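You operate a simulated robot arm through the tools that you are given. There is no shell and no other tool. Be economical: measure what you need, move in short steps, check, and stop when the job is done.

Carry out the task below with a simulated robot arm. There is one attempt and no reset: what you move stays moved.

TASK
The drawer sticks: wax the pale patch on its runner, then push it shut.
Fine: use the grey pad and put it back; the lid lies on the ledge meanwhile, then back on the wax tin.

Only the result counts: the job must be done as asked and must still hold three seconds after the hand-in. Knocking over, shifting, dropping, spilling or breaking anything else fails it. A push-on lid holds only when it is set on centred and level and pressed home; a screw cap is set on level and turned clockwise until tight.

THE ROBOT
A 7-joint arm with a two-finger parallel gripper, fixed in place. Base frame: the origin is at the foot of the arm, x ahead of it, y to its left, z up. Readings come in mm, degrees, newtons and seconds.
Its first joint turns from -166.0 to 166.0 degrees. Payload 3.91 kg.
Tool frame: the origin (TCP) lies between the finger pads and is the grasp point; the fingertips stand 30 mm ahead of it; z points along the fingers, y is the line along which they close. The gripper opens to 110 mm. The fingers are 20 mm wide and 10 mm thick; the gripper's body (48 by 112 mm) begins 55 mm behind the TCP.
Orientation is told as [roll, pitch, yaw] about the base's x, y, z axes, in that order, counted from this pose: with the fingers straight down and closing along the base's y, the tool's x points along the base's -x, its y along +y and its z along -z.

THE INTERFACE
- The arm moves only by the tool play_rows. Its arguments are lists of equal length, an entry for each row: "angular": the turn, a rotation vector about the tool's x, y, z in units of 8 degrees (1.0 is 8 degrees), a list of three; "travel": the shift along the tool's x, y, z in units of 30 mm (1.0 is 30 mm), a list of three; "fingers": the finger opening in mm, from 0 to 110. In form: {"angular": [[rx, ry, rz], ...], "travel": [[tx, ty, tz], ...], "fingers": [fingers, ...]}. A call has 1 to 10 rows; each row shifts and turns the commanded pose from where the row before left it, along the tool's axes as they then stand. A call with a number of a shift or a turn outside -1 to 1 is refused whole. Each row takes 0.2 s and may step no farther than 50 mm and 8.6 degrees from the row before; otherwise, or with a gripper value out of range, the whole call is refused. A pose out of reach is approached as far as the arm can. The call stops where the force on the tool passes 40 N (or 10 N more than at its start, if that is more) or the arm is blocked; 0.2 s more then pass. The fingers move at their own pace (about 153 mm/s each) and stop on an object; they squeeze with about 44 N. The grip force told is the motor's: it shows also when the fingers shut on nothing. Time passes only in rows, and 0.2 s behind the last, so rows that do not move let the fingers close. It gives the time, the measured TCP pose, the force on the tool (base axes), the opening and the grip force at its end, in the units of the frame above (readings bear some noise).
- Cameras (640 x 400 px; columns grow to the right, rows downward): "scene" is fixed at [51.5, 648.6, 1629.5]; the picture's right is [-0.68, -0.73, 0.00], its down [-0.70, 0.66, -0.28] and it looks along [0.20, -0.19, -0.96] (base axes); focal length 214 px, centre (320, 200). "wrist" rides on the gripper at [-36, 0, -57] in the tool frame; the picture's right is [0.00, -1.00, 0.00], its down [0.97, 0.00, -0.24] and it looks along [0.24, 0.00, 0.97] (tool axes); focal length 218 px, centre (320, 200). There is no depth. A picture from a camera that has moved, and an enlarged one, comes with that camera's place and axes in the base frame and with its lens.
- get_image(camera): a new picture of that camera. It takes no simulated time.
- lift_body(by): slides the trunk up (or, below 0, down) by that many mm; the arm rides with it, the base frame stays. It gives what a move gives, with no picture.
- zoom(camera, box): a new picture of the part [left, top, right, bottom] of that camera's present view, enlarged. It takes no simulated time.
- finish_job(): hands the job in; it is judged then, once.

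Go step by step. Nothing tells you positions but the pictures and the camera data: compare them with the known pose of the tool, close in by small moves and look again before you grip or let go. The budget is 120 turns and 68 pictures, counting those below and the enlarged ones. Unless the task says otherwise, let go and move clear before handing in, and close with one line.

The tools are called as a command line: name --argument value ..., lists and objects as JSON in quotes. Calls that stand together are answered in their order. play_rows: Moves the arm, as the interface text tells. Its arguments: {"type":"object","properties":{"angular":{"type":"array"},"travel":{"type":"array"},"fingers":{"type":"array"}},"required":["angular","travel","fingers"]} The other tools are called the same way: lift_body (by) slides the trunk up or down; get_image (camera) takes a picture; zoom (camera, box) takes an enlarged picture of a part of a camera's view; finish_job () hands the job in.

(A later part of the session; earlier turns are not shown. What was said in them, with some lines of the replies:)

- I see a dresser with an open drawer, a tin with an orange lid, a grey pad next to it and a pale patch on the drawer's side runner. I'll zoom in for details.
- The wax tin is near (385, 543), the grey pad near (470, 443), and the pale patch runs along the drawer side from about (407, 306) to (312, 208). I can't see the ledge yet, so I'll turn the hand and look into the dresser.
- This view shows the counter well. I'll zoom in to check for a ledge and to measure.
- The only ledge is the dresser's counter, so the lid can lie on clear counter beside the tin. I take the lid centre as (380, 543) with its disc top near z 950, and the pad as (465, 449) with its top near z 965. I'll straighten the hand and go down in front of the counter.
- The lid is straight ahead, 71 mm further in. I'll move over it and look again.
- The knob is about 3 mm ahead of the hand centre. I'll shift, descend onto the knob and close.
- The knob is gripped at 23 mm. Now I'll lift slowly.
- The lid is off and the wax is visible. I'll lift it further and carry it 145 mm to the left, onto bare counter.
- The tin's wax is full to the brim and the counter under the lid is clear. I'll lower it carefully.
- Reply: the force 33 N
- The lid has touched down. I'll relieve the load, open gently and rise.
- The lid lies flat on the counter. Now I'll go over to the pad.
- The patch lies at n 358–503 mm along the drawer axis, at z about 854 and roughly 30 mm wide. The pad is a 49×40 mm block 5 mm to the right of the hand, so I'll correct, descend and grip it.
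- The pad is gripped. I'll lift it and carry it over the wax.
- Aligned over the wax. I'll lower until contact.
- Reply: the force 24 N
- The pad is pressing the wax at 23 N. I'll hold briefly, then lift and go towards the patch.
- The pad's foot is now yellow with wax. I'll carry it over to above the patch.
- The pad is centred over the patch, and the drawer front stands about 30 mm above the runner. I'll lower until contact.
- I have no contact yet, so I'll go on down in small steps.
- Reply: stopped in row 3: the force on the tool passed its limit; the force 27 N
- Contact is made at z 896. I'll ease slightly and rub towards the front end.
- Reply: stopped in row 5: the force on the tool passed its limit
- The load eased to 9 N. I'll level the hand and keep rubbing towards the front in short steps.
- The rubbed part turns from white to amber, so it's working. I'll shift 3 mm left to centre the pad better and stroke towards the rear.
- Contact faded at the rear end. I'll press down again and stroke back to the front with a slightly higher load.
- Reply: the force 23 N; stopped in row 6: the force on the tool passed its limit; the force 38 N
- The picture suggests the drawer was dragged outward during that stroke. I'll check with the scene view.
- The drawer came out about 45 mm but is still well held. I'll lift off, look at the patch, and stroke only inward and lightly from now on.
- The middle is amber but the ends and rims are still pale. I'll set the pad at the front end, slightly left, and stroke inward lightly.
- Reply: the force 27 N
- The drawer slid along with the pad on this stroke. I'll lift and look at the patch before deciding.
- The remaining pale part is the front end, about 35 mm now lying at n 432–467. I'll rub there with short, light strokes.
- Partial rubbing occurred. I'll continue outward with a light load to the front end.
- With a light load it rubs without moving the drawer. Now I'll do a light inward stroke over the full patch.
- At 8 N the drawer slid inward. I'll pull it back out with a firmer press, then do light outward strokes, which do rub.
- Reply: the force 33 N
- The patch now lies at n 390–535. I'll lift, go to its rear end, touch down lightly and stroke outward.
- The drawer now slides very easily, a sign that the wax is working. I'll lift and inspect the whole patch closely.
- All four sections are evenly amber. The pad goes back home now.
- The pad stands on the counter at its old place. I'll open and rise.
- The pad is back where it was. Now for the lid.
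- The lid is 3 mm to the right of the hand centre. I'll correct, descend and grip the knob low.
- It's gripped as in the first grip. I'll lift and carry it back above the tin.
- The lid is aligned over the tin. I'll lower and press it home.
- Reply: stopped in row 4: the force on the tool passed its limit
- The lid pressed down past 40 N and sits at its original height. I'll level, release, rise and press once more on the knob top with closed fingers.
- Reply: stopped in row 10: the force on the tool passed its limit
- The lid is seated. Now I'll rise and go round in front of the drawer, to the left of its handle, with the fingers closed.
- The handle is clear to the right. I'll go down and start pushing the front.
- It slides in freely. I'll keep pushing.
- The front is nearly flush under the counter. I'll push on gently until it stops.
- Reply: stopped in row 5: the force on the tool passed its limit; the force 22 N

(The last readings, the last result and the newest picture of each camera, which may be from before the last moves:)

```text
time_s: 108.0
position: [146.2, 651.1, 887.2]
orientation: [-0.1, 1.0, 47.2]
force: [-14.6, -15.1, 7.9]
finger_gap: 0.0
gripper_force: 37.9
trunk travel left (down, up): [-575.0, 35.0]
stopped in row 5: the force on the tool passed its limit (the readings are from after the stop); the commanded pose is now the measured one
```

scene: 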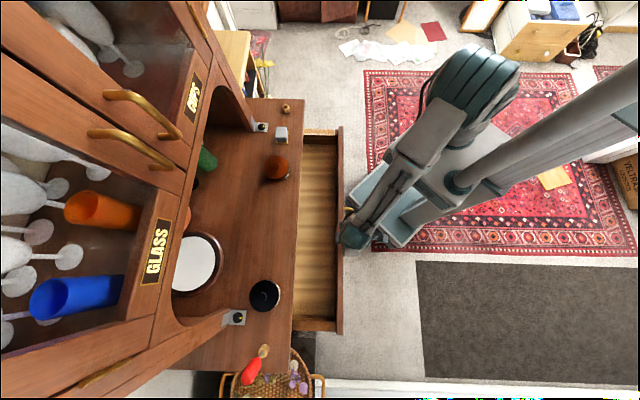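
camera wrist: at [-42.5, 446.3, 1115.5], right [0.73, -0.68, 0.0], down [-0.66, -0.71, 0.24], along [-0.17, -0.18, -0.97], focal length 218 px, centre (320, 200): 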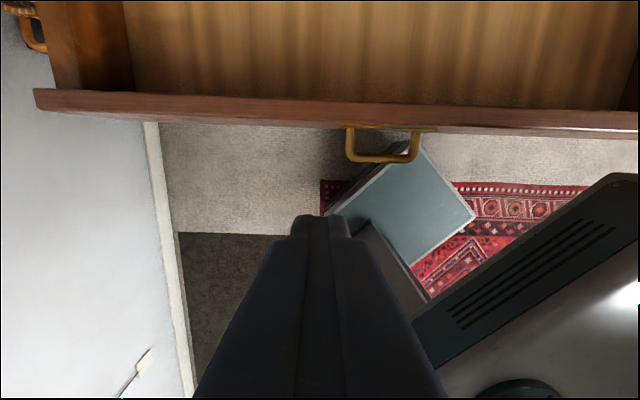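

It's blocked now, either by the closed drawer or by the counter edge. I'll back off, tilt and look.

play_rows --angular '[[0, 0, 0], [0, 0, 0], [0, -1, 0], [0, -1, 0], [0, -1, 0], [0, -1, 0], [0, -1, 0], [0, -1, 0], [0, -1, 0], [0, 0, 0]]' --travel '[[0.8, 0, 0], [1, 0, 0], [1, 0, 0], [1, 0, 0], [0.8, 0, 0], [0.8, 0, 0], [0.6, 0, 0], [0, 0, 0], [0, 0, 0], [0, 0, 0]]' --fingers '[0, 0, 0, 0, 0, 0, 0, 0, 0, 0]'

get_image --camera "wrist"

```text
time_s: 109.5
position: [191.8, 522.2, 874.3]
orientation: [1.6, -33.2, 29.2]
force: [-0.2, -1.1, -0.2]
finger_gap: 0.1
gripper_force: 37.5
trunk travel left (down, up): [-575.0, 35.0]
stopped in row 7: the arm was blocked; the commanded pose is now the measured one
```

```text
2 pictures are left
camera wrist: at [190.6, 519.9, 941.5], right [0.5, -0.86, -0.02], down [-0.82, -0.47, -0.33], along [0.27, 0.19, -0.94], focal length 218 px, centre (320, 200)
```

wrist: 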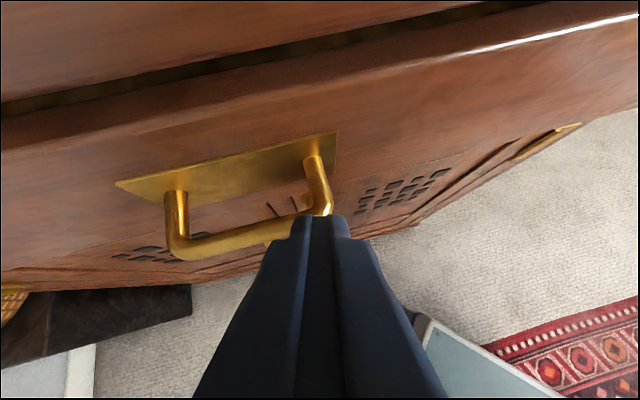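

The hand got pulled off its line near the handle, though the drawer looks nearly flush under the counter. I'll retreat up and back, then straighten the hand.

play_rows --angular '[[0, 0, 0], [0, 0, 0], [0, 0, 0], [0, 0, 0], [0, 0, 0]]' --travel '[[0, 0, -0.5], [0, 0, -0.8], [0, 0, -1], [0, 0, -1], [0, 0, -1]]' --fingers '[0, 0, 0, 0, 0]'

play_rows --angular '[[0, 1, 0], [0, 1, 0], [0, 1, 0], [0, 1, 0]]' --travel '[[0, 0, 0], [0, 0, 0], [0, 0, 0], [0, 0, 0]]' --fingers '[0, 0, 0, 0]'

```text
time_s: 110.5
position: [239.6, 471.4, 940.6]
orientation: [0.3, -33.3, 20.0]
force: [-0.2, -0.5, -0.1]
finger_gap: 0.1
gripper_force: 37.8
trunk travel left (down, up): [-575.0, 35.0]
stopped in row 4: the arm was blocked; the commanded pose is now the measured one
```

```text
time_s: 111.5
position: [239.4, 471.4, 941.2]
orientation: [0.3, -1.2, 20.2]
force: [-0.5, 0.0, -0.5]
finger_gap: 0.2
gripper_force: 37.5
trunk travel left (down, up): [-575.0, 35.0]
```

Straight again. I'll restore the yaw, rise a little and go back to the left of the handle.

play_rows --angular '[[0, 0.04, -0.84], [0, 0.04, -0.84], [0, 0.04, -0.84], [0, 0.03, -0.85], [0, 0, 0]]' --travel '[[0, 0, -0.3], [0, 0, -0.3], [0, 0, -0.3], [0, 0, -0.3], [0, 0, 0]]' --fingers '[0, 0, 0, 0, 0]'

play_rows --angular '[[0, 0, 0], [0, 0, 0], [0, 0, 0], [0, 0, 0], [0, 0, 0], [0, 0, 0], [0, 0, 0], [0, 0, 0]]' --travel '[[0.13, 0.95, 0], [0.13, 0.95, 0], [0.13, 0.95, 0], [0.13, 0.95, 0], [0.13, 0.95, 0], [0.13, 0.95, 0], [0.13, 0.95, 0], [0, 0, 0]]' --fingers '[0, 0, 0, 0, 0, 0, 0, 0]'

play_rows --angular '[[0, -0.95, 0], [0, -0.95, 0], [0, 0, 0]]' --travel '[[0, 0, 0], [0, 0, 0], [0, 0, 0]]' --fingers '[0, 0, 0]'

```text
time_s: 112.7
position: [240.1, 471.1, 977.4]
orientation: [0.0, -0.1, 47.3]
force: [0.3, -0.1, -0.8]
finger_gap: 0.0
gripper_force: 37.4
trunk travel left (down, up): [-575.0, 35.0]
```

```text
time_s: 114.5
position: [72.7, 586.6, 978.1]
orientation: [0.0, -0.1, 47.0]
force: [-0.1, -0.4, -0.7]
finger_gap: 0.0
gripper_force: 37.6
trunk travel left (down, up): [-575.0, 35.0]
```

```text
time_s: 115.3
position: [74.2, 587.0, 978.8]
orientation: [0.1, -15.4, 47.0]
force: [-0.5, 0.3, 1.2]
finger_gap: 0.1
gripper_force: 38.2
trunk travel left (down, up): [-575.0, 35.0]
```

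play_rows --angular '[[0, 0, 0], [0, 0, 0], [0, 0, 0], [0, 0, 0], [0, 0, 0], [0, 0, 0], [0, 0, 0], [0, 0, 0]]' --travel '[[0.218, 0, 0.805], [0.218, 0, 0.805], [0.218, 0, 0.805], [0.218, 0, 0.805], [-0.58, 0, 0.157], [-0.58, 0, 0.157], [-0.58, 0, 0.157], [-0.5, 0, 0.135]]' --fingers '[0, 0, 0, 0, 0, 0, 0, 0]'

play_rows --angular '[[0, 0, 0], [0, 0, 0], [0, 0, 0], [0, 0, 0], [0, 0, 0], [0, 0, 0], [0, 0, 0], [0, 0, 0], [0, 0, 0], [0, 0, 0]]' --travel '[[-0.09, 0, 0.024], [-0.09, 0, 0.024], [-0.09, 0, 0.024], [-0.09, 0, 0.024], [-0.09, 0, 0.024], [-0.09, 0, 0.024], [-0.09, 0, 0.024], [-0.09, 0, 0.024], [-0.09, 0, 0.024], [-0.09, 0, 0.024]]' --fingers '[0, 0, 0, 0, 0, 0, 0, 0, 0, 0]'

```text
time_s: 117.1
position: [122.6, 638.6, 878.0]
orientation: [-0.3, -15.3, 47.1]
force: [0.3, -0.3, 0.7]
finger_gap: 0.1
gripper_force: 37.8
trunk travel left (down, up): [-575.0, 35.0]
```

```text
time_s: 119.3
position: [139.8, 658.4, 878.4]
orientation: [-0.1, -15.4, 47.2]
force: [-0.7, -1.0, -0.8]
finger_gap: 0.0
gripper_force: 37.8
trunk travel left (down, up): [-575.0, 35.0]
```

play_rows --angular '[[0, 0, 0], [0, 0, 0], [0, 0, 0], [0, 0, 0], [0, 0, 0], [0, 0, 0], [0, 0, 0], [0, 0, 0], [0, 0, 0], [0, 0, 0]]' --travel '[[-0.09, 0, 0.024], [-0.09, 0, 0.024], [-0.09, 0, 0.024], [-0.09, 0, 0.024], [-0.09, 0, 0.024], [-0.09, 0, 0.024], [-0.09, 0, 0.024], [-0.09, 0, 0.024], [-0.09, 0, 0.024], [-0.09, 0, 0.024]]' --fingers '[0, 0, 0, 0, 0, 0, 0, 0, 0, 0]'

```text
time_s: 120.2
position: [140.6, 659.3, 875.7]
orientation: [-0.2, -14.7, 47.2]
force: [-13.1, -10.8, 0.6]
finger_gap: 0.1
gripper_force: 38.0
trunk travel left (down, up): [-575.0, 35.0]
stopped in row 4: the force on the tool passed its limit (the readings are from after the stop); the commanded pose is now the measured one
```

It's blocked again at the same finger-to-counter position, so the counter edge may be the obstacle. I'll move to the right of the handle, where the wrist can tilt more, and push with the fingertips leading.

play_rows --angular '[[0, 0, 0], [0, 0, 0], [0, 0, 0], [0, 0, 0], [0, 0, 0], [0, 0, 0]]' --travel '[[0.7, 0, -0.19], [0.9, 0, -0.24], [0.9, 0, -0.24], [0.7, 0, -0.2], [-0.26, 0, -0.96], [-0.26, 0, -0.96]]' --fingers '[0, 0, 0, 0, 0, 0]'

play_rows --angular '[[0, 0, 0], [0, 0, 0], [0, 0, 0], [0, 0, 0], [0, 0, 0], [0, 0, 0], [0, 0, 0], [0, 0, 0]]' --travel '[[0, -0.9, 0], [0, -0.9, 0], [0, -0.9, 0], [0, -0.9, 0], [0, -0.9, 0], [0, -0.9, 0], [0, -0.9, 0], [0, -0.9, 0]]' --fingers '[0, 0, 0, 0, 0, 0, 0, 0]'

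play_rows --angular '[[0, -0.8, 0], [0, -0.8, 0], [0, -0.8, 0], [0, 0, 0]]' --travel '[[0, 0, 0], [0, 0, 0], [0, 0, 0], [0, 0, 0]]' --fingers '[0, 0, 0, 0]'

get_image --camera "wrist"

```text
time_s: 121.6
position: [77.5, 588.4, 936.1]
orientation: [-0.3, -14.8, 47.1]
force: [0.1, -0.4, -0.8]
finger_gap: 0.0
gripper_force: 37.8
trunk travel left (down, up): [-575.0, 35.0]
```

```text
time_s: 123.4
position: [236.9, 442.8, 936.0]
orientation: [-0.2, -14.9, 47.1]
force: [0.6, -0.3, -0.2]
finger_gap: 0.0
gripper_force: 38.1
trunk travel left (down, up): [-575.0, 35.0]
```

```text
time_s: 124.4
position: [234.9, 442.8, 936.8]
orientation: [-0.3, -34.2, 47.2]
force: [-0.7, -0.3, 0.5]
finger_gap: 0.0
gripper_force: 38.1
trunk travel left (down, up): [-575.0, 35.0]
```

```text
1 pictures are left
camera wrist: at [233.0, 440.3, 1003.7], right [0.73, -0.68, 0.0], down [-0.64, -0.69, -0.34], along [0.24, 0.25, -0.94], focal length 218 px, centre (320, 200)
```

wrist: 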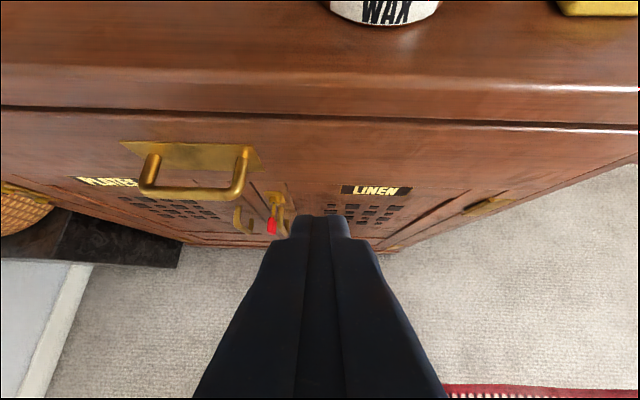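

The drawer front looks about flush with the counter edge. I'll push here with the tilted fingertips so only the front is touched.

play_rows --angular '[[0, 0, 0], [0, 0, 0], [0, 0, 0], [0, 0, 0], [0, 0, 0], [0, 0, 0], [0, 0, 0]]' --travel '[[0.477, 0, 0.71], [0.477, 0, 0.71], [0.477, 0, 0.71], [-0.563, 0, 0.379], [-0.563, 0, 0.379], [-0.563, 0, 0.379], [0, 0, 0]]' --fingers '[0, 0, 0, 0, 0, 0, 0]'

play_rows --angular '[[0, 0, 0], [0, 0, 0], [0, 0, 0], [0, 0, 0], [0, 0, 0], [0, 0, 0], [0, 0, 0], [0, 0, 0], [0, 0, 0], [0, 0, 0]]' --travel '[[-0.069, 0, 0.0466], [-0.069, 0, 0.0466], [-0.069, 0, 0.0466], [-0.069, 0, 0.0466], [-0.069, 0, 0.0466], [-0.069, 0, 0.0466], [-0.069, 0, 0.0466], [-0.069, 0, 0.0466], [-0.069, 0, 0.0466], [-0.069, 0, 0.0466]]' --fingers '[0, 0, 0, 0, 0, 0, 0, 0, 0, 0]'

```text
time_s: 126.0
position: [277.5, 487.6, 859.2]
orientation: [-0.3, -34.0, 47.1]
force: [-0.4, 0.3, 0.5]
finger_gap: 0.2
gripper_force: 38.1
trunk travel left (down, up): [-575.0, 35.0]
```

```text
time_s: 128.2
position: [295.1, 505.1, 860.6]
orientation: [-0.3, -33.9, 47.3]
force: [-3.3, -2.5, -1.4]
finger_gap: 0.0
gripper_force: 38.0
trunk travel left (down, up): [-575.0, 35.0]
```

play_rows --angular '[[0, 0, 0], [0, 0, 0], [0, 0, 0], [0, 0, 0], [0, 0, 0], [0, 0, 0], [0, 0, 0], [0, 0, 0], [0, 0, 0], [0, 0, 0]]' --travel '[[-0.069, 0, 0.0466], [-0.069, 0, 0.0466], [-0.069, 0, 0.0466], [-0.069, 0, 0.0466], [-0.069, 0, 0.0466], [-0.069, 0, 0.0466], [-0.069, 0, 0.0466], [-0.069, 0, 0.0466], [-0.069, 0, 0.0466], [-0.069, 0, 0.0466]]' --fingers '[0, 0, 0, 0, 0, 0, 0, 0, 0, 0]'

```text
time_s: 130.2
position: [304.3, 517.1, 857.6]
orientation: [-0.4, -33.2, 47.4]
force: [-10.4, -12.1, 8.0]
finger_gap: 0.1
gripper_force: 37.5
trunk travel left (down, up): [-575.0, 35.0]
stopped in row 9: the force on the tool passed its limit (the readings are from after the stop); the commanded pose is now the measured one
```

It moved some 15 mm further and then stopped hard. To make sure it's the drawer stop and not the counter, I'll back off, go 15 mm lower and push again.

play_rows --angular '[[0, -0.08, 0], [0, 0, 0], [0, 0, 0], [0, 0, 0], [0, 0, 0], [0, 0, 0]]' --travel '[[0.553, 0, -0.373], [0.28, 0, 0.414], [0, 0, 0], [-0.166, 0, 0.112], [-0.166, 0, 0.112], [0, 0, 0]]' --fingers '[0, 0, 0, 0, 0, 0]'

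play_rows --angular '[[0, 0, 0], [0, 0, 0], [0, 0, 0], [0, 0, 0], [0, 0, 0], [0, 0, 0], [0, 0, 0], [0, 0, 0]]' --travel '[[-0.069, 0, 0.0466], [-0.069, 0, 0.0466], [-0.069, 0, 0.0466], [-0.069, 0, 0.0466], [-0.069, 0, 0.0466], [-0.069, 0, 0.0466], [-0.069, 0, 0.0466], [-0.069, 0, 0.0466]]' --fingers '[0, 0, 0, 0, 0, 0, 0, 0]'

```text
time_s: 131.6
position: [297.6, 508.5, 840.2]
orientation: [-0.4, -33.6, 47.2]
force: [-23.3, -30.3, -8.2]
finger_gap: 0.0
gripper_force: 37.5
trunk travel left (down, up): [-575.0, 35.0]
```

```text
time_s: 132.0
position: [296.3, 508.0, 840.4]
orientation: [-0.4, -33.2, 47.1]
force: [-20.2, -19.1, 12.5]
finger_gap: 0.0
gripper_force: 37.4
trunk travel left (down, up): [-575.0, 35.0]
stopped in row 1: the force on the tool passed its limit (the readings are from after the stop); the commanded pose is now the measured one
```

Lower down something else blocks earlier, probably the carcass below the drawer. I'll back off to the previous viewpoint and use the last picture to compare.

play_rows --angular '[[0, -0.1, 0], [0, 0, 0], [0, 0, 0], [0, 0, 0], [0, 0, 0], [0, 0, 0], [0, 0, 0], [0, 0, 0]]' --travel '[[0.83, 0, -0.559], [0.83, 0, -0.559], [0.83, 0, -0.559], [-0.477, 0, -0.71], [-0.477, 0, -0.71], [-0.477, 0, -0.71], [-0.56, 0, -0.83], [0, 0, 0]]' --fingers '[0, 0, 0, 0, 0, 0, 0, 0]'

zoom --camera "wrist" --box '[40, 40, 600, 390]'

```text
time_s: 133.8
position: [237.7, 444.1, 946.3]
orientation: [-0.5, -34.2, 47.2]
force: [1.2, -0.1, 0.2]
finger_gap: 0.0
gripper_force: 37.8
trunk travel left (down, up): [-575.0, 35.0]
```

```text
1.14 times, centred on (320, 215) of wrist
camera zoom: at [235.7, 442.2, 1013.5], right [0.73, -0.68, 0.01], down [-0.64, -0.69, -0.35], along [0.24, 0.25, -0.94], focal length 249 px, centre (320, 183)
```

zoom: 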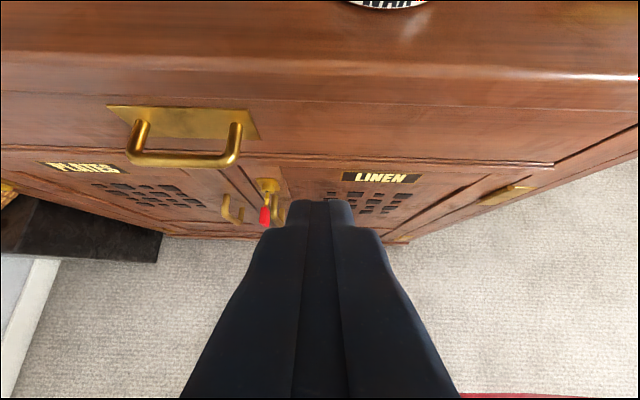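

In the last picture the drawer front is flush with the cabinet face. The lid is pressed home on the tin, the pad is back in its place and the hand is clear, so I'll hand in.

finish_job

```text
The job is handed in.
```

The runner patch is waxed, the drawer is pushed shut, the pad is back in its place and the lid is pressed back on the wax tin. I took the counter to be the ledge and set the lid there in the meantime.
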